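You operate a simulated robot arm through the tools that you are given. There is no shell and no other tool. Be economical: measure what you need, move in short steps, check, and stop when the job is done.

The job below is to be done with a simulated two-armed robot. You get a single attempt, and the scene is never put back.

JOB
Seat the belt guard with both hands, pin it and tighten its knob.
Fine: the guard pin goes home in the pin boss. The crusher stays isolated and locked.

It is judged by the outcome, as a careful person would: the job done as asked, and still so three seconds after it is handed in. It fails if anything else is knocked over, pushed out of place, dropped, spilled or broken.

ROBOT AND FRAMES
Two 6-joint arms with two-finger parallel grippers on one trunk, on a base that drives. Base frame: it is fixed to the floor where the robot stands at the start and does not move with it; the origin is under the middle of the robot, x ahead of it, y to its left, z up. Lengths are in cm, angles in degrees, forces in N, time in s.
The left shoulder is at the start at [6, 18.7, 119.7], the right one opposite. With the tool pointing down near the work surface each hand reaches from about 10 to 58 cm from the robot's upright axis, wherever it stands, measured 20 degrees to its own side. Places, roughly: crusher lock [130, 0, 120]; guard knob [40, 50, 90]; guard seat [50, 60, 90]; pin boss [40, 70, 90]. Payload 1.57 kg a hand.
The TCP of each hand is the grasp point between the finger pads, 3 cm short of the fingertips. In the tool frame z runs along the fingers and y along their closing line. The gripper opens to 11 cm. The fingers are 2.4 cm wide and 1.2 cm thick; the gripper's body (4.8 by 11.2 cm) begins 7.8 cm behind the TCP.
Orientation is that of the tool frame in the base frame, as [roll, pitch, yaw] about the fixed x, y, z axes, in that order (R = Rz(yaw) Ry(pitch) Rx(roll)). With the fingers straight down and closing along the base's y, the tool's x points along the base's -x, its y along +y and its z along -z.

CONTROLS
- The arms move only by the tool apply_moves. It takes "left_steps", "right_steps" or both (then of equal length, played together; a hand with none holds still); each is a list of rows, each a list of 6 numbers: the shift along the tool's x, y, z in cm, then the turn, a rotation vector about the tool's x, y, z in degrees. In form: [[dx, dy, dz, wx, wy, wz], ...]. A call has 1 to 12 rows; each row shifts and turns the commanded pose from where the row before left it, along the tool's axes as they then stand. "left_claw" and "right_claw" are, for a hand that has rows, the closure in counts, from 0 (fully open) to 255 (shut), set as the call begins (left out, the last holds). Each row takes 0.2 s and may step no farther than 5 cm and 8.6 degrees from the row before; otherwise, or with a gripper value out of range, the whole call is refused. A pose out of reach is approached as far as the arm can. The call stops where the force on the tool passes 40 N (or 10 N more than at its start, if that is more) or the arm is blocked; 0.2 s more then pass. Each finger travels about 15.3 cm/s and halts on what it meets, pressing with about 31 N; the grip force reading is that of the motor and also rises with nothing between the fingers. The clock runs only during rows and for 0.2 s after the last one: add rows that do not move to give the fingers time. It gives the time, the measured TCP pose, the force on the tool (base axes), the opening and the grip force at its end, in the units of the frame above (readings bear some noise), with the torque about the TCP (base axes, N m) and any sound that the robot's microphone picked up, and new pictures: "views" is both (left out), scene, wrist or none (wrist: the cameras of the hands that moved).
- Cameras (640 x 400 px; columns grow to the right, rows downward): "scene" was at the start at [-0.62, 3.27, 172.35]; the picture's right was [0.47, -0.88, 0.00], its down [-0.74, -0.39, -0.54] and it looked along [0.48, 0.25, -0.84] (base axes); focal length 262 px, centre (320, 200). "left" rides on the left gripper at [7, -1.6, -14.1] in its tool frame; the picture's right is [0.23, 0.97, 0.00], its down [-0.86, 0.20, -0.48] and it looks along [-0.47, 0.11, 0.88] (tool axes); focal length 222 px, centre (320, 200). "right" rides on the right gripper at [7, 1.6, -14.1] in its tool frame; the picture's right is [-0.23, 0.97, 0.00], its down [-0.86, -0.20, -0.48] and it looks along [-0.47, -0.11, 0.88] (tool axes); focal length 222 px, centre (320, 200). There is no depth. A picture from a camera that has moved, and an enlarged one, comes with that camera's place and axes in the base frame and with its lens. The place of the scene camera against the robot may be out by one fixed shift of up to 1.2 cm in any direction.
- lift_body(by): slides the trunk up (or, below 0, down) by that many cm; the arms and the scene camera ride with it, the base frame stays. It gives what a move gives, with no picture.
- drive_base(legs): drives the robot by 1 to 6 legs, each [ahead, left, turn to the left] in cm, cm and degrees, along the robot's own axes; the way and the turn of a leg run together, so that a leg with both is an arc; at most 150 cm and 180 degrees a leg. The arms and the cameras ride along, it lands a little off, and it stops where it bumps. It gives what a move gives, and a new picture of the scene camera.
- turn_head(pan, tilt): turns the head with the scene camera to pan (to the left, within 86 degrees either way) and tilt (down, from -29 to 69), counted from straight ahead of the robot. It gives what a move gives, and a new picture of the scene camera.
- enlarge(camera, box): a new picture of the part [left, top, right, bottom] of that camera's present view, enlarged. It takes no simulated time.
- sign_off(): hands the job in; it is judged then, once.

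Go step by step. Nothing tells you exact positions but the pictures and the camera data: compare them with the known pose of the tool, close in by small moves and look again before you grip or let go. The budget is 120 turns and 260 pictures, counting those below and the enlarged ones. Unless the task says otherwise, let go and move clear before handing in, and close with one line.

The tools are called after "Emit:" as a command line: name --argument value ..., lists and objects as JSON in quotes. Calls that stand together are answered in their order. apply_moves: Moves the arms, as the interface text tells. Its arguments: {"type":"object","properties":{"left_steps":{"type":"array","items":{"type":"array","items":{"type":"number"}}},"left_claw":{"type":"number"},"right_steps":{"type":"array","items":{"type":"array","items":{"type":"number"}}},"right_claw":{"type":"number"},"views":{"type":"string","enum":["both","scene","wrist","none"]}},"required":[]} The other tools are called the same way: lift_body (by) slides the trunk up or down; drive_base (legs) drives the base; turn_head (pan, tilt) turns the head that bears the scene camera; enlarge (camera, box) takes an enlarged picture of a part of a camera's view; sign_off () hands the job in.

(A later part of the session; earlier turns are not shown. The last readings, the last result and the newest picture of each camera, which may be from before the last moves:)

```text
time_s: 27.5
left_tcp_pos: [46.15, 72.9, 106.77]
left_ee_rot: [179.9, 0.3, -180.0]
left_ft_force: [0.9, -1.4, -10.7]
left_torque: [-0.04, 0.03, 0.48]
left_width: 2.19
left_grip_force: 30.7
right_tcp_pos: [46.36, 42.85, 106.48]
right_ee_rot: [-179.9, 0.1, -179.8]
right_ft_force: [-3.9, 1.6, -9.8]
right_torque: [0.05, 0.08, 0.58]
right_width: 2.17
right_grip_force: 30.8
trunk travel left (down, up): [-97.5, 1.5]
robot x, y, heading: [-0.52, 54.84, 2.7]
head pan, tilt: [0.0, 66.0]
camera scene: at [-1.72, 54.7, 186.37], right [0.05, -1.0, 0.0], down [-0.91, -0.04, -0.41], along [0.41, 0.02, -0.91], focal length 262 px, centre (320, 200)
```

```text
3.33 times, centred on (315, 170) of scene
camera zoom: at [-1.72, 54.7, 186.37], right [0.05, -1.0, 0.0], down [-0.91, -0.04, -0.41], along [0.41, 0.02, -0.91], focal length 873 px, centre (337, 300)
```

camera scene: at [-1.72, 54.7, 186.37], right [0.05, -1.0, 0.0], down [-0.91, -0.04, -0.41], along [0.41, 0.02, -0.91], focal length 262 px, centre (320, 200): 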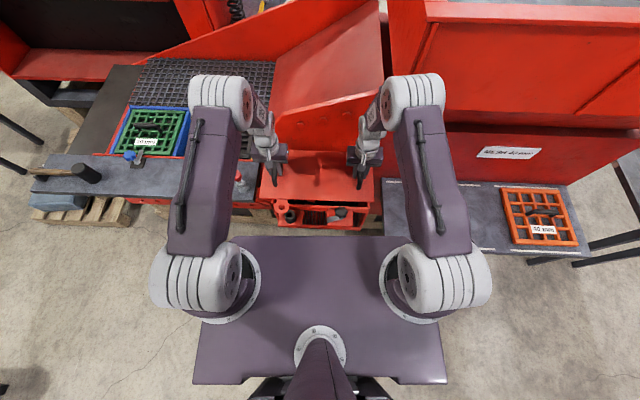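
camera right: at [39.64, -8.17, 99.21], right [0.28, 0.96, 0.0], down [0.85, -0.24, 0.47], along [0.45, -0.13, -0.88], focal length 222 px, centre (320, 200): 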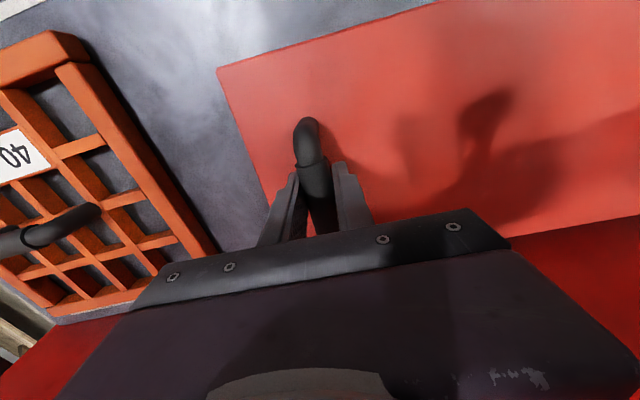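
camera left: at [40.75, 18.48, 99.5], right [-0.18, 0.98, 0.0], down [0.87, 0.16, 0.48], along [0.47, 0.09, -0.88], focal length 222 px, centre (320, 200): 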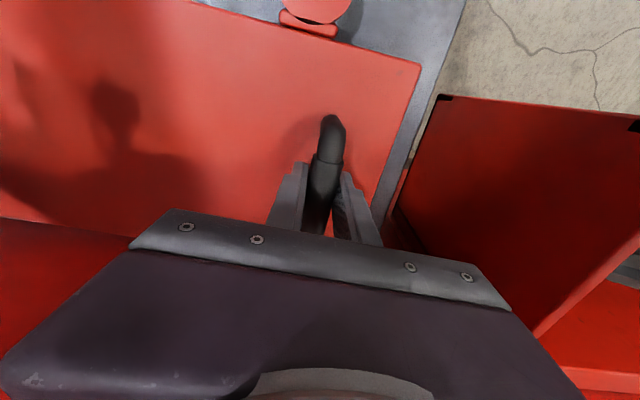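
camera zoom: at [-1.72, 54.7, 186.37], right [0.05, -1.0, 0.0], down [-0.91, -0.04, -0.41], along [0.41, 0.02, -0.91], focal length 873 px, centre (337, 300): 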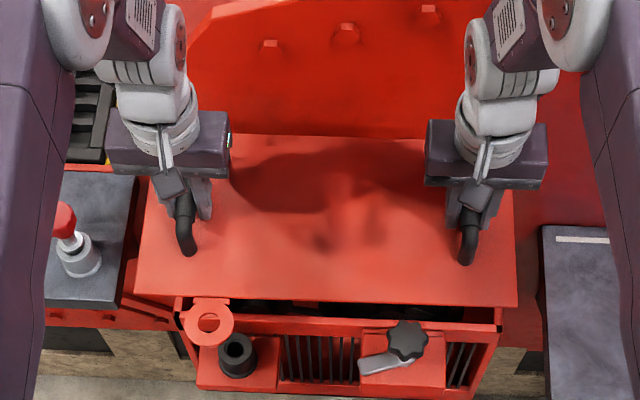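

The scene view shows the ring and the boss well. I'll shift both hands by about +1.9 x and -1.2 y and lower 5 cm with the trunk.

Emit:
apply_moves --left_steps '[[-0.65, -0.4, 0, 0, 0, 0], [-0.65, -0.4, 0, 0, 0, 0], [-0.6, -0.4, 0, 0, 0, 0]]' --right_steps '[[-0.65, -0.4, 0, 0, 0, 0], [-0.65, -0.4, 0, 0, 0, 0], [-0.6, -0.4, 0, 0, 0, 0]]' --views "none"

Emit:
lift_body --by -4.5

Emit:
enlarge --camera "scene" --box '[230, 130, 400, 250]'

Emit:
enlarge --camera "right" --box '[200, 0, 640, 240]'

```text
time_s: 28.3
left_tcp_pos: [48.28, 71.77, 106.63]
left_ee_rot: [179.9, 0.1, -179.9]
left_ft_force: [2.5, 8.5, -11.2]
left_torque: [0.05, 0.49, 0.47]
left_width: 2.18
left_grip_force: 31.2
right_tcp_pos: [48.33, 41.64, 106.37]
right_ee_rot: [-179.8, -0.4, -179.8]
right_ft_force: [-3.3, -7.2, -9.8]
right_torque: [0.15, -0.32, 0.56]
right_width: 2.19
right_grip_force: 31.1
trunk travel left (down, up): [-97.5, 1.5]
robot x, y, heading: [0.1, 54.87, 3.0]
head pan, tilt: [0.0, 66.0]
```

```text
time_s: 29.1
left_tcp_pos: [48.64, 71.82, 101.91]
left_ee_rot: [179.9, -0.3, -179.9]
left_ft_force: [2.1, 14.3, -10.5]
left_torque: [0.0, -0.28, 0.44]
left_width: 2.17
left_grip_force: 30.9
right_tcp_pos: [48.73, 41.85, 101.74]
right_ee_rot: [-179.8, -0.4, -179.9]
right_ft_force: [-2.4, -14.2, -10.6]
right_torque: [0.0, 0.49, 0.53]
right_width: 2.19
right_grip_force: 30.5
trunk travel left (down, up): [-93.0, 6.0]
robot x, y, heading: [-0.46, 54.73, 2.7]
head pan, tilt: [0.0, 66.0]
```

```text
3.33 times, centred on (315, 190) of scene
camera zoom: at [-0.56, 54.92, 181.86], right [0.05, -1.0, 0.0], down [-0.91, -0.04, -0.4], along [0.4, 0.02, -0.91], focal length 873 px, centre (337, 233)
```

zoom: 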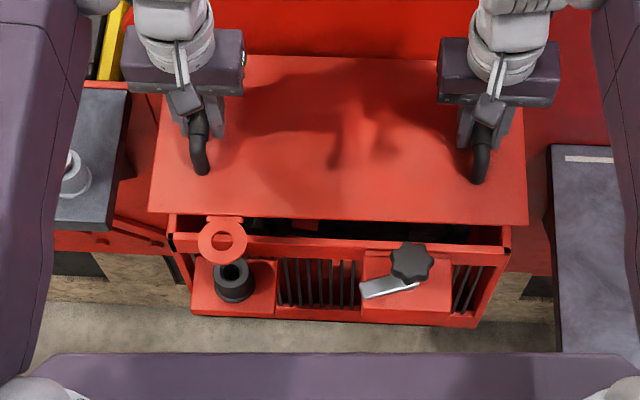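

```text
1.45 times, centred on (420, 120) of right
camera zoom: at [41.93, 43.42, 115.82], right [0.23, 0.97, 0.0], down [0.86, -0.2, 0.47], along [0.46, -0.11, -0.88], focal length 323 px, centre (174, 316)
```

zoom: 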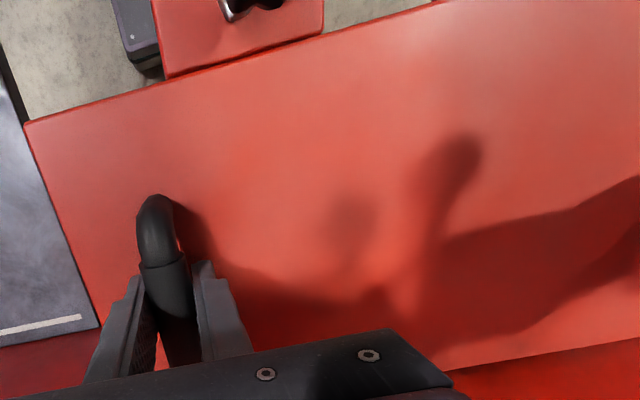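

Ring and boss now agree within about 0.3 cm both in the scene view and by kinematics. The guard edge clears the knob by about 1.4 cm. I'll lower 5.5 cm more and check.

Emit:
apply_moves --left_steps '[[0, 0.08, 0, 0, 0, 0]]' --right_steps '[[0, -0.08, 0, 0, 0, 0]]' --views "none"

Emit:
lift_body --by -5.5

Emit:
enlarge --camera "scene" --box '[240, 150, 400, 250]'

Emit:
enlarge --camera "left" --box '[160, 0, 480, 200]'

Emit:
enlarge --camera "right" --box '[160, 0, 480, 200]'

```text
time_s: 29.5
left_tcp_pos: [48.5, 71.83, 101.98]
left_ee_rot: [-180.0, -0.1, -180.0]
left_ft_force: [3.2, 6.5, -9.8]
left_torque: [-0.01, -0.52, 0.31]
left_width: 2.19
left_grip_force: 30.8
right_tcp_pos: [48.68, 41.79, 101.78]
right_ee_rot: [-179.9, -0.4, -179.9]
right_ft_force: [-1.9, -7.8, -10.9]
right_torque: [-0.08, 0.7, 0.35]
right_width: 2.18
right_grip_force: 31.0
trunk travel left (down, up): [-93.0, 6.0]
robot x, y, heading: [-0.46, 54.92, 2.7]
head pan, tilt: [0.0, 66.0]
```

```text
time_s: 30.5
left_tcp_pos: [48.67, 71.85, 96.45]
left_ee_rot: [180.0, -0.3, -179.9]
left_ft_force: [3.6, -1.6, -11.3]
left_torque: [-0.02, 0.03, 0.45]
left_width: 2.16
left_grip_force: 30.7
right_tcp_pos: [48.62, 41.87, 96.24]
right_ee_rot: [-179.9, -0.3, -179.9]
right_ft_force: [-3.1, 1.7, -10.7]
right_torque: [0.0, 0.15, 0.5]
right_width: 2.15
right_grip_force: 31.2
trunk travel left (down, up): [-87.5, 11.5]
robot x, y, heading: [-0.17, 55.0, 2.6]
head pan, tilt: [0.0, 66.0]
```

```text
4.00 times, centred on (320, 200) of scene
camera zoom: at [-0.72, 54.89, 176.37], right [0.05, -1.0, 0.0], down [-0.91, -0.04, -0.4], along [0.4, 0.02, -0.91], focal length 1047 px, centre (320, 200)
```

zoom: 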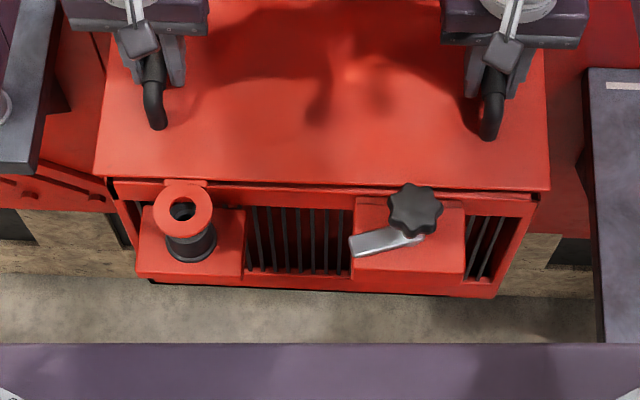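

```text
2.00 times, centred on (320, 100) of left
camera zoom: at [41.59, 70.12, 110.53], right [-0.23, 0.97, 0.0], down [0.86, 0.2, 0.48], along [0.46, 0.11, -0.88], focal length 444 px, centre (320, 400)
```

zoom: 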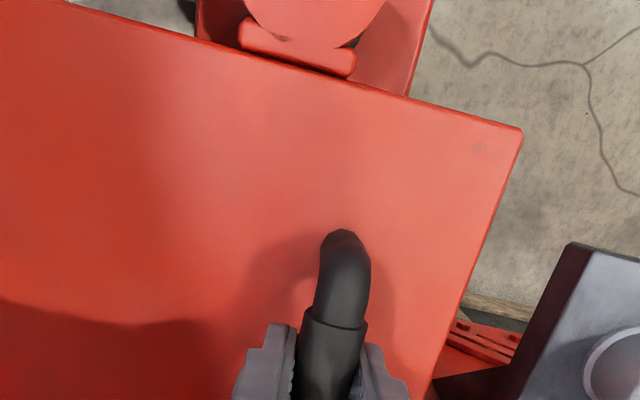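

```text
2.00 times, centred on (320, 100) of right
camera zoom: at [41.81, 43.4, 110.37], right [0.22, 0.97, 0.0], down [0.86, -0.2, 0.47], along [0.46, -0.11, -0.88], focal length 444 px, centre (320, 400)
```

zoom: 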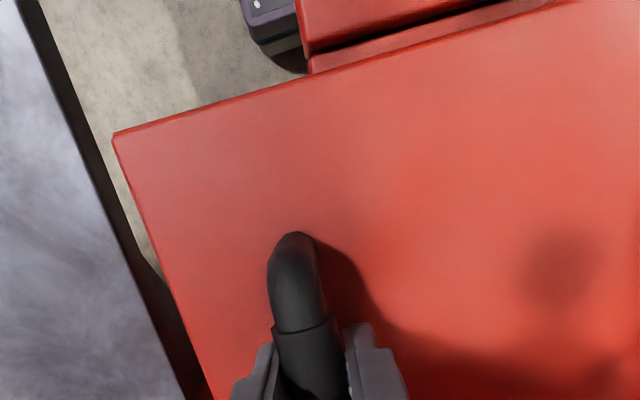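

The ring is nearly over the boss, about 0.2 cm too far +y. I'll correct that and lower gently until it seats.

Emit:
apply_moves --left_steps '[[0, -0.1, 0, 0, 0, 0], [0, -0.1, 0, 0, 0, 0]]' --right_steps '[[0, -0.1, 0, 0, 0, 0], [0, -0.1, 0, 0, 0, 0]]' --views "none"

Emit:
lift_body --by -1.5

Emit:
enlarge --camera "scene" --box '[240, 150, 400, 250]'

```text
time_s: 31.1
left_tcp_pos: [48.55, 71.6, 96.47]
left_ee_rot: [180.0, -0.2, -179.9]
left_ft_force: [2.4, -1.3, -9.8]
left_torque: [-0.11, 0.04, 0.36]
left_width: 2.19
left_grip_force: 30.6
right_tcp_pos: [48.64, 41.63, 96.24]
right_ee_rot: [-179.9, -0.4, -180.0]
right_ft_force: [-2.0, 1.4, -11.7]
right_torque: [-0.17, 0.15, 0.36]
right_width: 2.18
right_grip_force: 31.4
trunk travel left (down, up): [-87.5, 11.5]
robot x, y, heading: [-0.12, 54.98, 2.8]
head pan, tilt: [0.0, 66.0]
```

```text
time_s: 31.7
left_tcp_pos: [48.46, 71.64, 95.06]
left_ee_rot: [179.9, 0.3, -179.9]
left_ft_force: [4.7, 0.2, 13.2]
left_torque: [0.01, -0.46, 0.18]
left_width: 2.18
left_grip_force: 30.4
right_tcp_pos: [48.55, 41.52, 95.06]
right_ee_rot: [-179.9, -0.1, -179.8]
right_ft_force: [0.0, 3.5, -4.7]
right_torque: [-0.07, -0.49, 0.12]
right_width: 2.17
right_grip_force: 31.2
trunk travel left (down, up): [-86.0, 13.0]
robot x, y, heading: [0.11, 55.0, 2.6]
head pan, tilt: [0.0, 66.0]
```

```text
4.00 times, centred on (320, 200) of scene
camera zoom: at [-1.12, 54.85, 174.91], right [0.05, -1.0, 0.0], down [-0.91, -0.04, -0.41], along [0.41, 0.02, -0.91], focal length 1047 px, centre (320, 200)
```

zoom: 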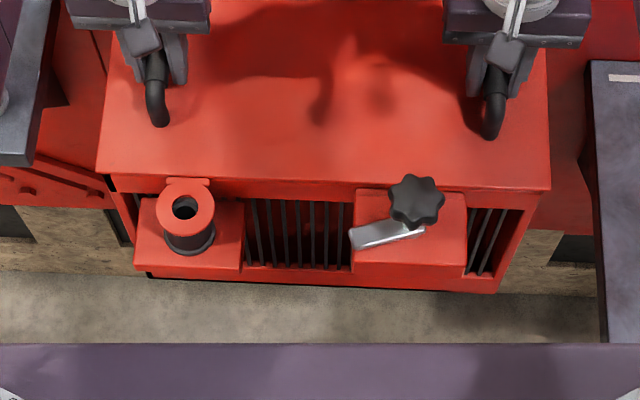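

Emit:
enlarge --camera "scene" --box '[262, 185, 312, 217]'

Emit:
enlarge --camera "scene" --box '[320, 180, 390, 225]'

Emit:
enlarge --camera "left" --box '[240, 0, 480, 150]'

```text
12.50 times, centred on (287, 201) of scene
camera zoom: at [-1.12, 54.85, 174.91], right [0.05, -1.0, 0.0], down [-0.91, -0.04, -0.41], along [0.41, 0.02, -0.91], focal length 3273 px, centre (732, 188)
```

zoom: 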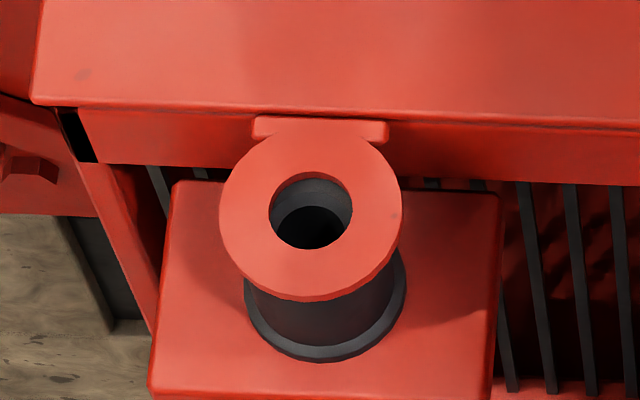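

```text
8.89 times, centred on (355, 202) of scene
camera zoom: at [-1.12, 54.85, 174.91], right [0.05, -1.0, 0.0], down [-0.91, -0.04, -0.41], along [0.41, 0.02, -0.91], focal length 2328 px, centre (9, 178)
```

zoom: 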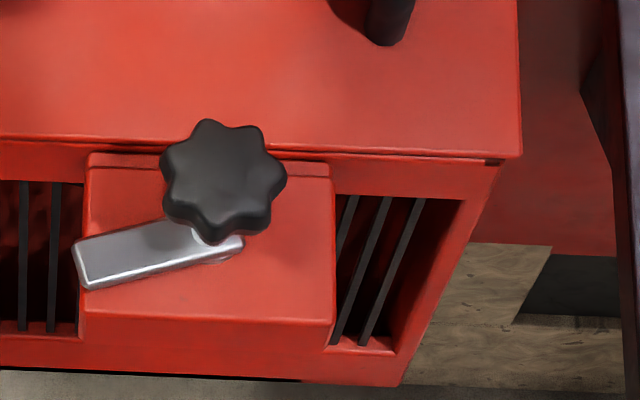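

```text
2.67 times, centred on (360, 75) of left
camera zoom: at [41.47, 69.92, 109.22], right [-0.23, 0.97, 0.0], down [0.85, 0.2, 0.48], along [0.47, 0.11, -0.88], focal length 592 px, centre (213, 533)
```

zoom: 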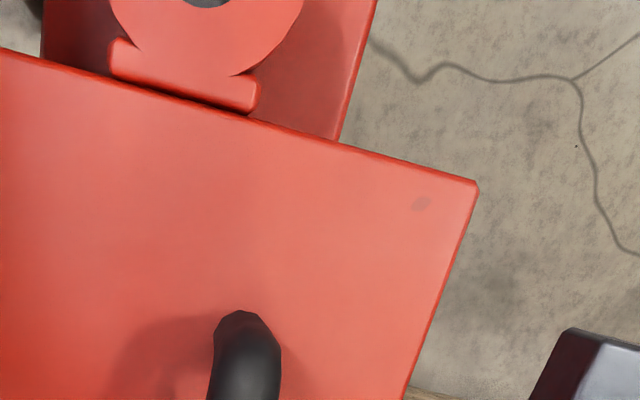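

The left side touched early. The view down the ring hole shows the bore about 0.2 cm to +y, and there's still a gap of about 1.4 cm, so a locating feature under the guard is probably on the rim. I'll lift slightly, shift +y 0.2 and try again.

Emit:
lift_body --by 0.6

Emit:
apply_moves --left_steps '[[0, 0.1, 0, 0, 0, 0], [0, 0.1, 0, 0, 0, 0]]' --right_steps '[[0, 0.1, 0, 0, 0, 0], [0, 0.1, 0, 0, 0, 0]]' --views "none"

Emit:
lift_body --by -1.0

Emit:
enlarge --camera "scene" --box '[262, 180, 326, 220]'

```text
time_s: 32.3
left_tcp_pos: [48.52, 71.62, 95.39]
left_ee_rot: [-180.0, -0.3, -179.9]
left_ft_force: [2.3, -5.6, -10.9]
left_torque: [0.11, -0.62, 0.43]
left_width: 2.19
left_grip_force: 30.8
right_tcp_pos: [48.66, 41.58, 95.24]
right_ee_rot: [-179.9, -0.6, -179.8]
right_ft_force: [-2.7, 6.3, -9.9]
right_torque: [0.01, 0.8, 0.38]
right_width: 2.15
right_grip_force: 30.9
trunk travel left (down, up): [-86.6, 12.4]
robot x, y, heading: [-0.08, 54.85, 2.6]
head pan, tilt: [0.0, 66.0]
```

```text
time_s: 32.9
left_tcp_pos: [48.58, 71.89, 95.43]
left_ee_rot: [-180.0, -0.2, -179.8]
left_ft_force: [3.0, -9.1, -11.3]
left_torque: [0.11, -0.08, 0.39]
left_width: 2.18
left_grip_force: 31.0
right_tcp_pos: [48.83, 41.78, 95.34]
right_ee_rot: [-179.9, -0.3, -179.8]
right_ft_force: [-3.1, 10.8, -10.6]
right_torque: [0.08, 0.32, 0.44]
right_width: 2.17
right_grip_force: 31.3
trunk travel left (down, up): [-86.6, 12.4]
robot x, y, heading: [-0.28, 54.69, 2.8]
head pan, tilt: [0.0, 66.0]
```

```text
time_s: 33.5
left_tcp_pos: [48.54, 71.81, 95.25]
left_ee_rot: [180.0, 0.6, -179.8]
left_ft_force: [9.6, -7.8, 25.9]
left_torque: [-0.06, -0.13, 0.46]
left_width: 2.18
left_grip_force: 31.1
right_tcp_pos: [48.67, 41.72, 94.93]
right_ee_rot: [180.0, 0.5, -179.9]
right_ft_force: [6.1, 7.9, 28.9]
right_torque: [-0.01, -0.29, 0.5]
right_width: 2.18
right_grip_force: 31.3
trunk travel left (down, up): [-85.6, 13.4]
robot x, y, heading: [0.11, 54.62, 2.7]
head pan, tilt: [0.0, 66.0]
```

```text
10.00 times, centred on (294, 200) of scene
camera zoom: at [-1.51, 54.86, 174.59], right [0.05, -1.0, 0.0], down [-0.91, -0.04, -0.41], along [0.41, 0.02, -0.91], focal length 2618 px, centre (580, 200)
```

zoom: 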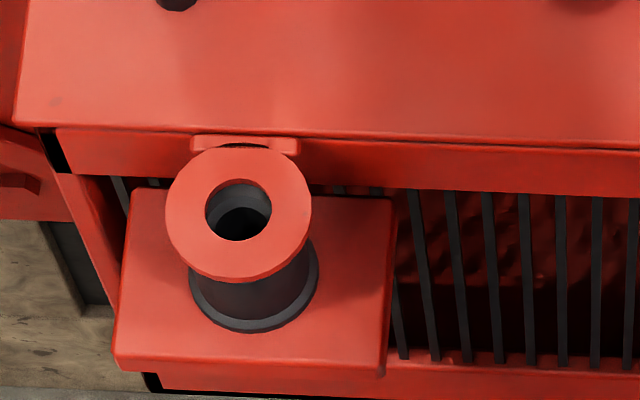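

Both sides now bear evenly (+26/+29 N) and the ring is centred over the bore. I'll look closely to judge whether it's fully seated.

Emit:
enlarge --camera "scene" --box '[276, 190, 300, 205]'

Emit:
enlarge --camera "left" --box '[200, 0, 440, 150]'

Emit:
enlarge --camera "scene" --box '[340, 175, 380, 200]'

```text
16.00 times, centred on (288, 198) of scene
camera zoom: at [-1.51, 54.86, 174.59], right [0.05, -1.0, 0.0], down [-0.91, -0.04, -0.41], along [0.41, 0.02, -0.91], focal length 4190 px, centre (832, 240)
```

zoom: 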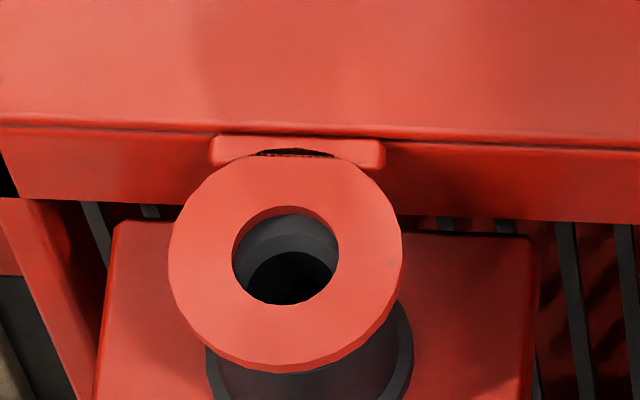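

```text
2.67 times, centred on (320, 75) of left
camera zoom: at [41.38, 70.1, 109.11], right [-0.23, 0.97, 0.0], down [0.85, 0.2, 0.49], along [0.48, 0.11, -0.87], focal length 592 px, centre (320, 533)
```

zoom: 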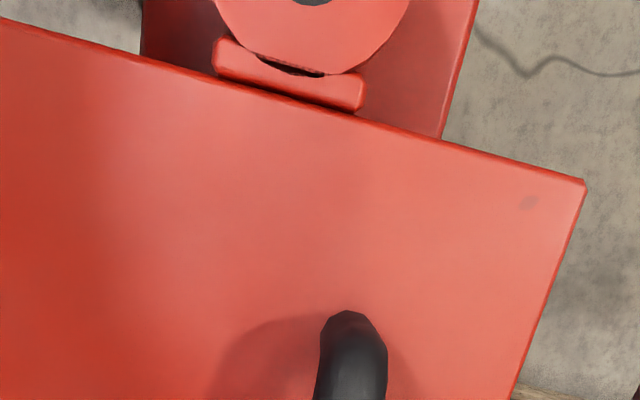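

```text
16.00 times, centred on (360, 188) of scene
camera zoom: at [-1.51, 54.86, 174.59], right [0.05, -1.0, 0.0], down [-0.91, -0.04, -0.41], along [0.41, 0.02, -0.91], focal length 4190 px, centre (-320, 400)
```

zoom: 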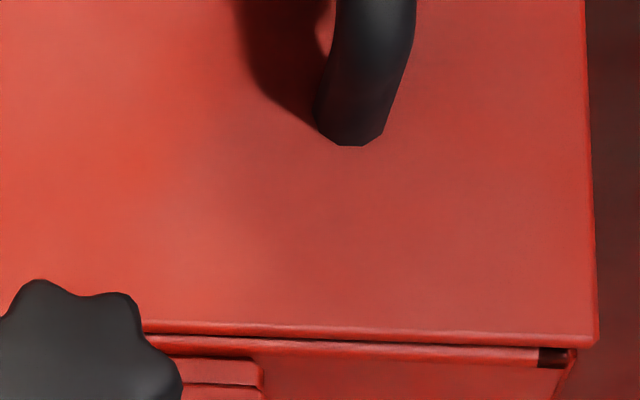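

The plate looks close on the rim, but through the ring the bore appears about 0.5 cm nearer the robot. I'll lift a little, shift -x 0.5 and set down again.

Emit:
lift_body --by 0.8

Emit:
apply_moves --left_steps '[[0.25, 0, 0, 0, 0, 0], [0.25, 0, 0, 0, 0, 0]]' --right_steps '[[0.25, 0, 0, 0, 0, 0], [0.25, 0, 0, 0, 0, 0]]' --views "none"

Emit:
lift_body --by -0.7

Emit:
enlarge --camera "scene" --box '[272, 188, 304, 208]'

```text
time_s: 34.0
left_tcp_pos: [48.34, 71.68, 95.12]
left_ee_rot: [-180.0, -0.7, 179.9]
left_ft_force: [1.3, -14.6, -12.2]
left_torque: [0.01, 0.23, 0.21]
left_width: 2.18
left_grip_force: 30.9
right_tcp_pos: [48.4, 41.79, 94.86]
right_ee_rot: [-179.9, -0.9, -179.9]
right_ft_force: [-0.4, 14.4, -10.5]
right_torque: [0.0, -0.02, 0.14]
right_width: 2.18
right_grip_force: 31.3
trunk travel left (down, up): [-86.4, 12.6]
robot x, y, heading: [-0.03, 54.85, 2.7]
head pan, tilt: [0.0, 66.0]
```

```text
time_s: 34.6
left_tcp_pos: [48.04, 71.9, 95.4]
left_ee_rot: [-180.0, -0.2, -179.9]
left_ft_force: [1.8, -16.7, -11.4]
left_torque: [0.12, 0.3, 0.31]
left_width: 2.16
left_grip_force: 31.0
right_tcp_pos: [48.16, 41.83, 95.12]
right_ee_rot: [-179.8, -0.4, -179.8]
right_ft_force: [-2.3, 16.4, -9.8]
right_torque: [0.06, -0.1, 0.34]
right_width: 2.2
right_grip_force: 31.3
trunk travel left (down, up): [-86.4, 12.6]
robot x, y, heading: [0.03, 54.69, 2.6]
head pan, tilt: [0.0, 66.0]
```

```text
time_s: 35.2
left_tcp_pos: [48.13, 71.74, 94.7]
left_ee_rot: [-180.0, 0.0, -179.9]
left_ft_force: [4.8, -16.6, -2.1]
left_torque: [-0.06, 0.77, 0.26]
left_width: 2.17
left_grip_force: 31.2
right_tcp_pos: [48.33, 41.75, 94.55]
right_ee_rot: [-180.0, -0.3, -179.9]
right_ft_force: [1.1, 17.3, -1.2]
right_torque: [-0.1, 0.9, 0.31]
right_width: 2.18
right_grip_force: 30.8
trunk travel left (down, up): [-85.7, 13.3]
robot x, y, heading: [0.1, 54.73, 2.9]
head pan, tilt: [0.0, 66.0]
```

```text
16.00 times, centred on (288, 198) of scene
camera zoom: at [-0.73, 54.88, 174.59], right [0.05, -1.0, 0.0], down [-0.91, -0.04, -0.4], along [0.4, 0.02, -0.91], focal length 4190 px, centre (832, 232)
```

zoom: 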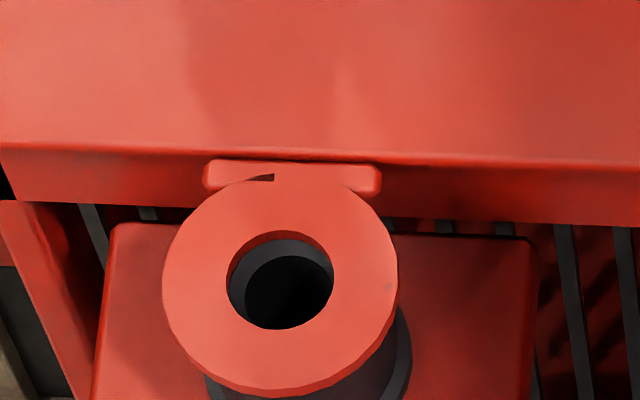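

The ring now sits within about 1 mm of the bore and the weight is being taken up. I'll fine-shift -y 0.1 to relieve the squeeze, then lower the rest.

Emit:
apply_moves --left_steps '[[0, -0.16, 0, 0, 0, 0]]' --right_steps '[[0, -0.05, 0, 0, 0, 0]]' --views "none"

Emit:
lift_body --by -0.4

Emit:
enlarge --camera "scene" --box '[272, 188, 304, 208]'

Emit:
enlarge --camera "scene" --box '[256, 160, 400, 250]'

```text
time_s: 35.6
left_tcp_pos: [48.09, 71.74, 94.66]
left_ee_rot: [180.0, 0.0, -179.9]
left_ft_force: [5.5, -2.1, -3.9]
left_torque: [-0.06, 0.84, 0.23]
left_width: 2.18
left_grip_force: 30.8
right_tcp_pos: [48.22, 41.74, 94.56]
right_ee_rot: [-179.8, -0.3, -179.9]
right_ft_force: [0.1, 5.0, 0.4]
right_torque: [0.0, 0.65, 0.39]
right_width: 2.19
right_grip_force: 30.8
trunk travel left (down, up): [-85.7, 13.3]
robot x, y, heading: [-0.62, 54.6, 2.7]
head pan, tilt: [0.0, 66.0]
```

```text
time_s: 36.1
left_tcp_pos: [48.1, 71.79, 94.71]
left_ee_rot: [-179.9, 0.5, -179.9]
left_ft_force: [10.8, 11.5, 18.5]
left_torque: [0.07, -0.43, 0.21]
left_width: 2.18
left_grip_force: 31.1
right_tcp_pos: [48.16, 41.78, 94.47]
right_ee_rot: [-179.9, 0.2, -179.9]
right_ft_force: [7.0, -9.1, 23.5]
right_torque: [-0.01, -0.1, 0.47]
right_width: 2.16
right_grip_force: 31.3
trunk travel left (down, up): [-85.3, 13.7]
robot x, y, heading: [-0.17, 55.09, 2.6]
head pan, tilt: [0.0, 66.0]
```

```text
16.00 times, centred on (288, 198) of scene
camera zoom: at [-1.25, 54.96, 174.24], right [0.05, -1.0, 0.0], down [-0.91, -0.04, -0.41], along [0.41, 0.02, -0.91], focal length 4190 px, centre (832, 232)
```

zoom: 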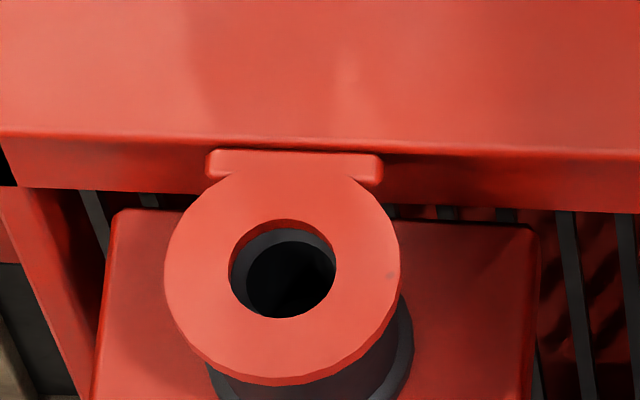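

```text
4.44 times, centred on (328, 205) of scene
camera zoom: at [-1.25, 54.96, 174.24], right [0.05, -1.0, 0.0], down [-0.91, -0.04, -0.41], along [0.41, 0.02, -0.91], focal length 1164 px, centre (284, 178)
```

zoom: 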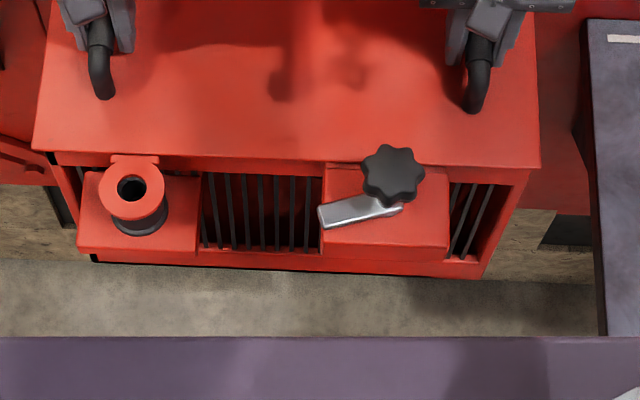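

The guard is firmly down and level, matching the shelf pose offset, with the ring centred on the bore. I'll ease the downward push, then release the left hand while the right keeps hold of the guard.

Emit:
lift_body --by 0.3

Emit:
apply_moves --left_steps '[[0, 0, 0, 0, 0, 0], [0, 0, 0, 0, 0, 0], [0, 0, 0, 0, 0, 0]]' --left_claw 120 --views "none"

Emit:
enlarge --camera "scene" --box '[240, 150, 400, 250]'

```text
time_s: 36.6
left_tcp_pos: [47.82, 71.74, 94.65]
left_ee_rot: [179.8, -0.1, -179.8]
left_ft_force: [9.3, 19.3, 8.8]
left_torque: [-0.1, -0.22, 0.25]
left_width: 2.17
left_grip_force: 30.7
right_tcp_pos: [48.09, 41.81, 94.39]
right_ee_rot: [-179.8, -0.3, -179.8]
right_ft_force: [7.5, -15.5, 16.1]
right_torque: [-0.13, -0.18, 0.49]
right_width: 2.22
right_grip_force: 31.1
trunk travel left (down, up): [-85.6, 13.4]
robot x, y, heading: [-0.2, 54.63, 2.6]
head pan, tilt: [0.0, 66.0]
```

```text
time_s: 37.4
left_tcp_pos: [47.77, 71.67, 94.62]
left_ee_rot: [179.9, -0.1, -179.9]
left_ft_force: [-1.0, 0.0, -0.3]
left_torque: [0.01, -0.01, 0.0]
left_width: 5.83
left_grip_force: 0.1
right_tcp_pos: [48.11, 41.73, 94.43]
right_ee_rot: [-179.9, -0.2, -179.9]
right_ft_force: [2.8, -0.3, 2.6]
right_torque: [0.1, -0.9, 0.17]
right_width: 2.21
right_grip_force: 31.1
trunk travel left (down, up): [-85.6, 13.4]
robot x, y, heading: [0.02, 54.62, 3.0]
head pan, tilt: [0.0, 66.0]
```

```text
4.00 times, centred on (320, 200) of scene
camera zoom: at [-1.04, 54.87, 174.46], right [0.05, -1.0, 0.0], down [-0.91, -0.04, -0.41], along [0.41, 0.02, -0.91], focal length 1047 px, centre (320, 200)
```

zoom: 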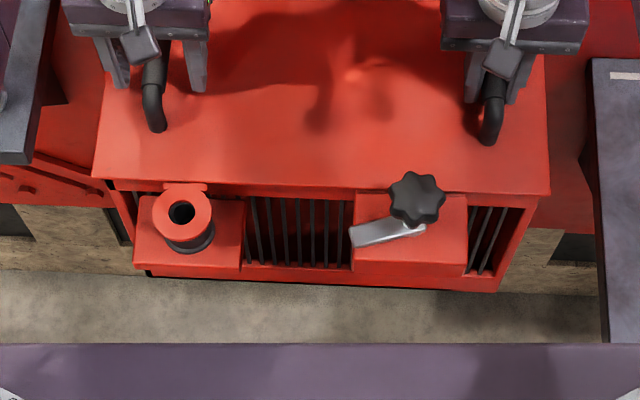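

The guard stays put. I'll raise the left hand and use its camera to inspect the seat and the bore.

Emit:
apply_moves --left_steps '[[0, 0, -4, 0, 0, 0], [0, 0, -4, 0, 0, 0], [2, 0, -4, 0, 0, 0], [4, -0.5, -2, 0, 0, 0], [4, -0.5, -1, 0, 0, 0], [4, -0.5, 0, 0, 0, 0], [0, 0, 0, 0, 0, 0]]' --left_claw 0 --views "wrist"

Emit:
enlarge --camera "left" --box '[200, 60, 440, 210]'

```text
time_s: 39.0
left_tcp_pos: [33.86, 70.2, 109.6]
left_ee_rot: [-179.9, 0.0, -179.8]
left_ft_force: [0.0, 0.1, 0.2]
left_torque: [-0.03, 0.04, 0.02]
left_width: 11.02
left_grip_force: 0.0
right_tcp_pos: [48.01, 41.76, 94.39]
right_ee_rot: [-179.9, -0.3, -179.9]
right_ft_force: [-3.8, -0.9, -8.6]
right_torque: [-0.03, -0.92, 0.19]
right_width: 2.19
right_grip_force: 31.0
trunk travel left (down, up): [-85.6, 13.4]
robot x, y, heading: [-0.4, 54.59, 3.0]
head pan, tilt: [0.0, 66.0]
camera left: at [26.94, 68.5, 123.7], right [-0.23, 0.97, 0.0], down [0.85, 0.2, 0.48], along [0.47, 0.11, -0.88], focal length 222 px, centre (320, 200)
```

left: 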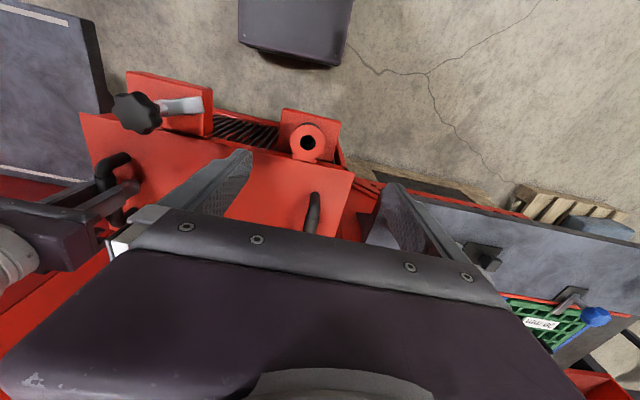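

```text
2.67 times, centred on (320, 135) of left
camera zoom: at [26.94, 68.5, 123.7], right [-0.23, 0.97, 0.0], down [0.85, 0.2, 0.48], along [0.47, 0.11, -0.88], focal length 592 px, centre (320, 373)
```

zoom: 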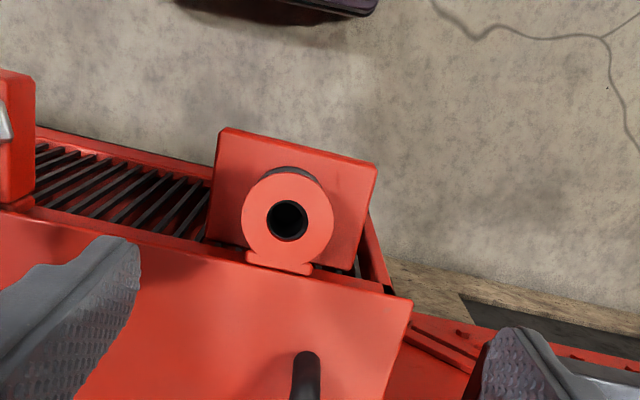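

The ring and bore line up concentrically and the plate lies along the rim. Next I'll move the left hand over to view the pin, and ease the right hand down slightly so it isn't lifting the guard.

Emit:
apply_moves --left_steps '[[-2, 3.4, -0.6, 0, 0, 0], [-2, 3.4, -0.6, 0, 0, 0], [-2, 3.4, -0.6, 0, 0, 0], [-2, 3.4, 0, 0, 0, 0], [-2, 3.4, 0, 0, 0, 0]]' --right_steps '[[0, 0, 0.1, 0, 0, 0], [0, 0, 0, 0, 0, 0], [0, 0, 0, 0, 0, 0], [0, 0, 0, 0, 0, 0], [0, 0, 0, 0, 0, 0]]' --views "both"

Emit:
enlarge --camera "left" --box '[220, 40, 460, 190]'

```text
time_s: 40.2
left_tcp_pos: [43.93, 87.18, 111.49]
left_ee_rot: [-179.9, -0.1, 179.9]
left_ft_force: [0.2, -0.2, 0.1]
left_torque: [-0.01, 0.01, -0.01]
left_width: 11.01
left_grip_force: 0.0
right_tcp_pos: [48.03, 41.77, 94.47]
right_ee_rot: [-179.9, -0.2, -180.0]
right_ft_force: [-1.8, -1.1, 6.3]
right_torque: [-0.26, 0.28, 0.15]
right_width: 2.16
right_grip_force: 31.1
trunk travel left (down, up): [-85.6, 13.4]
robot x, y, heading: [-0.33, 54.8, 2.7]
head pan, tilt: [0.0, 66.0]
camera scene: at [-1.16, 54.94, 174.47], right [0.05, -1.0, 0.0], down [-0.91, -0.04, -0.41], along [0.41, 0.02, -0.91], focal length 262 px, centre (320, 200)
camera right: at [41.08, 43.37, 108.46], right [0.23, 0.97, 0.0], down [0.86, -0.2, 0.48], along [0.46, -0.11, -0.88], focal length 222 px, centre (320, 200)
camera left: at [36.79, 85.53, 125.54], right [-0.23, 0.97, 0.0], down [0.86, 0.2, 0.48], along [0.47, 0.11, -0.88], focal length 222 px, centre (320, 200)
```

scene: 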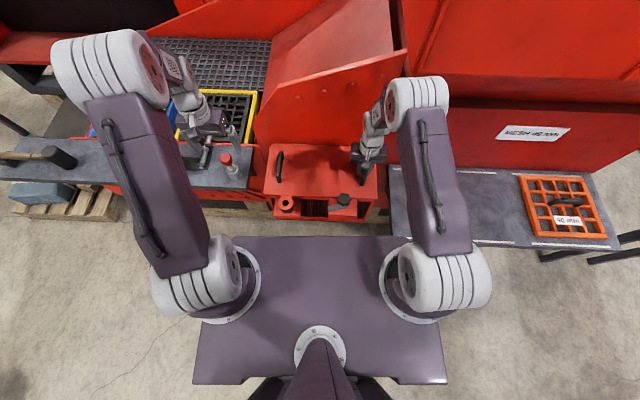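
right: 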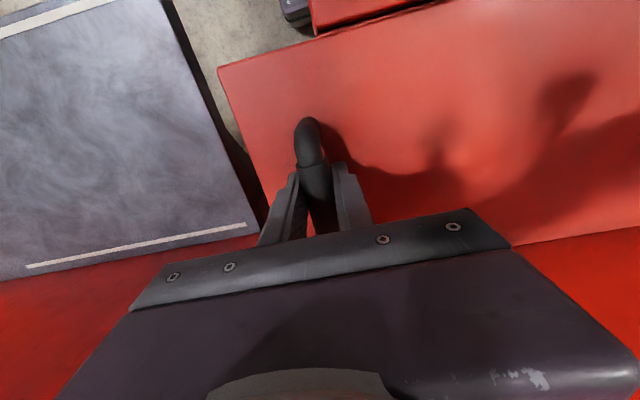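
left: 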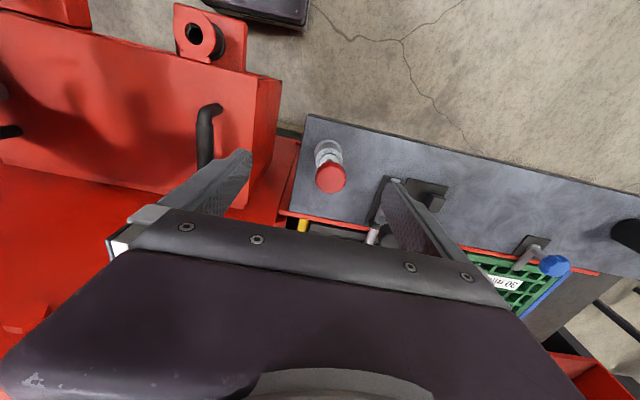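

```text
2.67 times, centred on (340, 115) of left
camera zoom: at [36.79, 85.53, 125.54], right [-0.23, 0.97, 0.0], down [0.86, 0.2, 0.48], along [0.47, 0.11, -0.88], focal length 592 px, centre (267, 427)
```

zoom: 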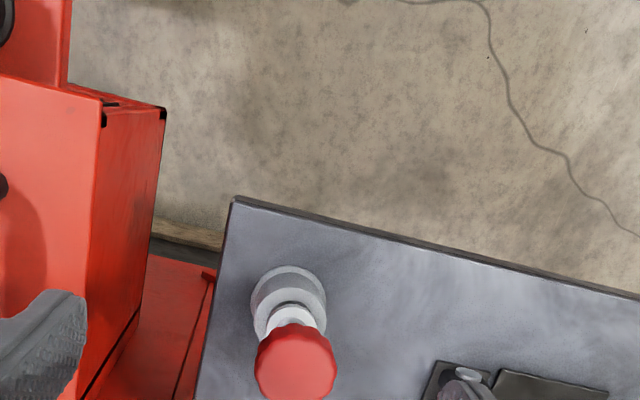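

The pin head is about (47.6,89.5,98), around 4.1 cm wide. I'll move just above it and check.

Emit:
apply_moves --left_steps '[[-1.9, 1.15, 1, 0, 0, 0], [-1.8, 1.15, 1, 0, 0, 0], [0, 0, 2.5, 0, 0, 0], [0, 0, 2.5, 0, 0, 0], [0, 0, 0, 0, 0, 0]]' --left_claw 50 --views "wrist"

Emit:
enlarge --camera "scene" --box '[170, 110, 290, 185]'

```text
time_s: 41.4
left_tcp_pos: [47.49, 89.54, 104.58]
left_ee_rot: [179.8, 0.1, -179.9]
left_ft_force: [0.6, -0.9, 1.1]
left_torque: [-0.01, -0.01, 0.01]
left_width: 8.83
left_grip_force: 0.1
right_tcp_pos: [48.14, 41.82, 94.39]
right_ee_rot: [-179.9, -0.1, -180.0]
right_ft_force: [0.1, -1.2, 6.7]
right_torque: [0.0, -0.34, 0.15]
right_width: 2.17
right_grip_force: 30.7
trunk travel left (down, up): [-85.6, 13.4]
robot x, y, heading: [-0.38, 54.73, 2.8]
head pan, tilt: [0.0, 66.0]
camera left: at [40.51, 87.81, 118.54], right [-0.23, 0.97, 0.0], down [0.85, 0.2, 0.48], along [0.47, 0.11, -0.88], focal length 222 px, centre (320, 200)
```

left: 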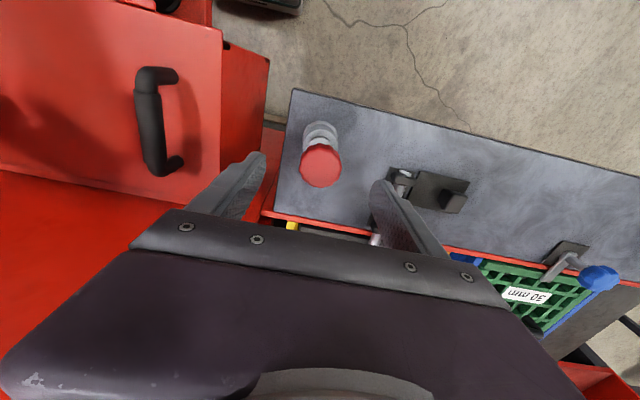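

```text
5.33 times, centred on (230, 148) of scene
camera zoom: at [-1.18, 54.87, 174.47], right [0.05, -1.0, 0.0], down [-0.91, -0.04, -0.41], along [0.41, 0.02, -0.91], focal length 1396 px, centre (800, 480)
```

zoom: 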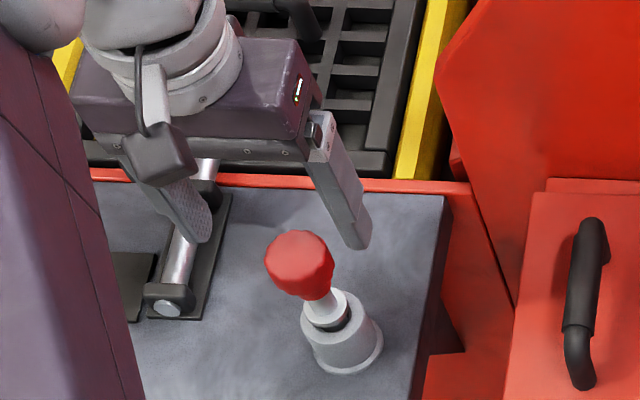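

Emit:
apply_moves --left_steps '[[-0.15, 0.05, 2.3, 0, 0, 0], [-0.15, 0, 2.3, 0, 0, 0], [0, 0, 2.2, 0, 0, 0], [0, 0, 0, 0, 0, 0]]' --left_claw 50 --views "wrist"

Emit:
enlarge --camera "scene" --box '[180, 120, 276, 180]'

```text
time_s: 42.4
left_tcp_pos: [47.73, 89.42, 97.71]
left_ee_rot: [180.0, 0.0, -179.8]
left_ft_force: [0.8, 0.3, -0.6]
left_torque: [0.0, -0.01, -0.02]
left_width: 8.83
left_grip_force: 0.2
right_tcp_pos: [47.99, 41.8, 94.44]
right_ee_rot: [-179.9, -0.1, -180.0]
right_ft_force: [1.1, -1.7, 9.6]
right_torque: [-0.05, -0.11, 0.2]
right_width: 2.21
right_grip_force: 31.2
trunk travel left (down, up): [-85.6, 13.4]
robot x, y, heading: [-0.32, 54.97, 2.6]
head pan, tilt: [0.0, 66.0]
camera left: at [40.79, 87.79, 111.73], right [-0.23, 0.97, 0.0], down [0.85, 0.2, 0.48], along [0.47, 0.11, -0.88], focal length 222 px, centre (320, 200)
```

left: 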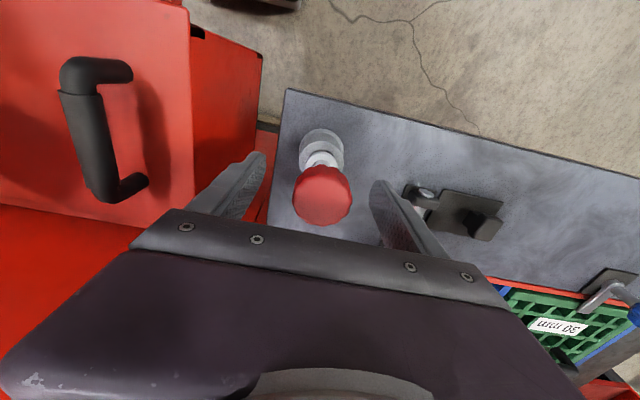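

```text
6.67 times, centred on (228, 150) of scene
camera zoom: at [-1.17, 54.88, 174.47], right [0.05, -1.0, 0.0], down [-0.91, -0.04, -0.41], along [0.41, 0.02, -0.91], focal length 1746 px, centre (933, 533)
```

zoom: 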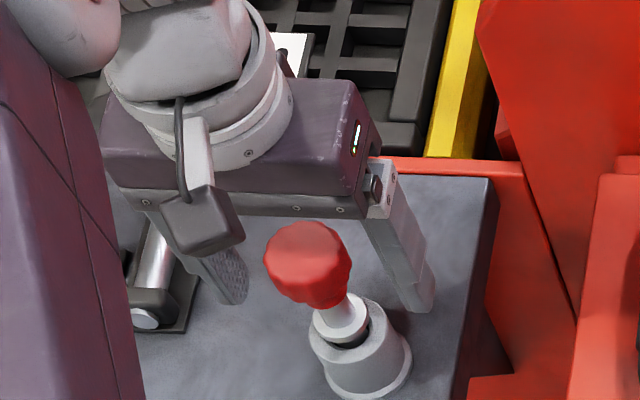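

The head is between the pads. I'll close on it.

Emit:
apply_moves --left_steps '[[-0.2, 0.15, 0, 0, 0, 0], [0, 0, 0, 0, 0, 0], [0, 0, 0, 0, 0, 0], [0, 0, 0, 0, 0, 0]]' --left_claw 255 --views "wrist"

```text
time_s: 43.4
left_tcp_pos: [47.94, 89.72, 97.67]
left_ee_rot: [179.9, 0.0, -179.9]
left_ft_force: [-0.3, 0.4, 0.3]
left_torque: [0.02, 0.01, 0.0]
left_width: 3.74
left_grip_force: 31.0
right_tcp_pos: [47.98, 41.79, 94.33]
right_ee_rot: [-179.8, -0.2, -179.9]
right_ft_force: [2.3, -2.8, 12.7]
right_torque: [0.01, 0.03, 0.18]
right_width: 2.17
right_grip_force: 30.9
trunk travel left (down, up): [-85.6, 13.4]
robot x, y, heading: [-0.11, 54.81, 2.7]
head pan, tilt: [0.0, 66.0]
camera left: at [41.0, 87.93, 111.78], right [-0.23, 0.97, 0.0], down [0.85, 0.2, 0.48], along [0.47, 0.11, -0.88], focal length 222 px, centre (320, 200)
```

left: 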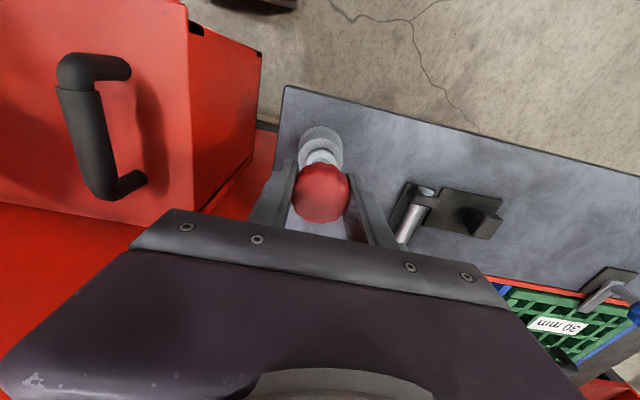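

Gripped the pin (3.7 cm) with no side load. Lifting it straight up.

Emit:
apply_moves --left_steps '[[0, 0, -1, 0, 0, 0], [0, 0, -2, 0, 0, 0], [0, 0, -3, 0, 0, 0], [0, 0, -3, 0, 0, 0], [0, 0, -3, 0, 0, 0], [0, 0, 0, 0, 0, 0]]' --views "both"

Emit:
enlarge --camera "scene" --box '[160, 80, 300, 180]'

```text
time_s: 44.8
left_tcp_pos: [48.08, 89.53, 109.75]
left_ee_rot: [-180.0, 0.0, -179.9]
left_ft_force: [0.0, 0.5, -0.9]
left_torque: [-0.01, 0.02, -0.03]
left_width: 3.75
left_grip_force: 31.3
right_tcp_pos: [47.96, 41.68, 94.45]
right_ee_rot: [-179.9, -0.1, -180.0]
right_ft_force: [3.2, -4.1, 13.4]
right_torque: [0.01, 0.02, 0.14]
right_width: 2.2
right_grip_force: 30.5
trunk travel left (down, up): [-85.6, 13.4]
robot x, y, heading: [-0.17, 54.67, 2.6]
head pan, tilt: [0.0, 66.0]
camera scene: at [-1.17, 54.89, 174.47], right [0.05, -1.0, 0.0], down [-0.91, -0.04, -0.41], along [0.41, 0.02, -0.91], focal length 262 px, centre (320, 200)
camera left: at [41.05, 87.98, 123.8], right [-0.23, 0.97, 0.0], down [0.85, 0.2, 0.48], along [0.47, 0.11, -0.88], focal length 222 px, centre (320, 200)
```

scene: 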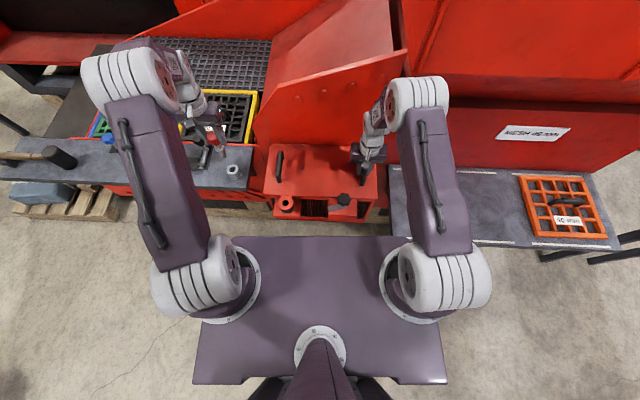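
left: 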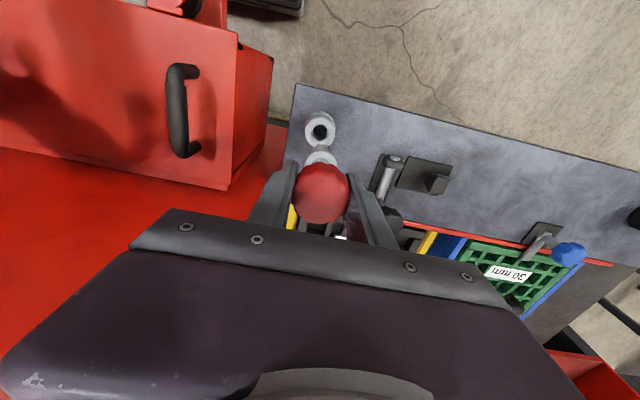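

```text
4.00 times, centred on (230, 130) of scene
camera zoom: at [-1.17, 54.89, 174.47], right [0.05, -1.0, 0.0], down [-0.91, -0.04, -0.41], along [0.41, 0.02, -0.91], focal length 1047 px, centre (680, 480)
```

zoom: 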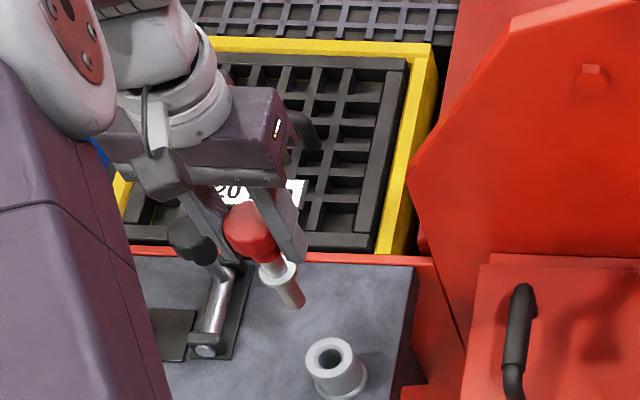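

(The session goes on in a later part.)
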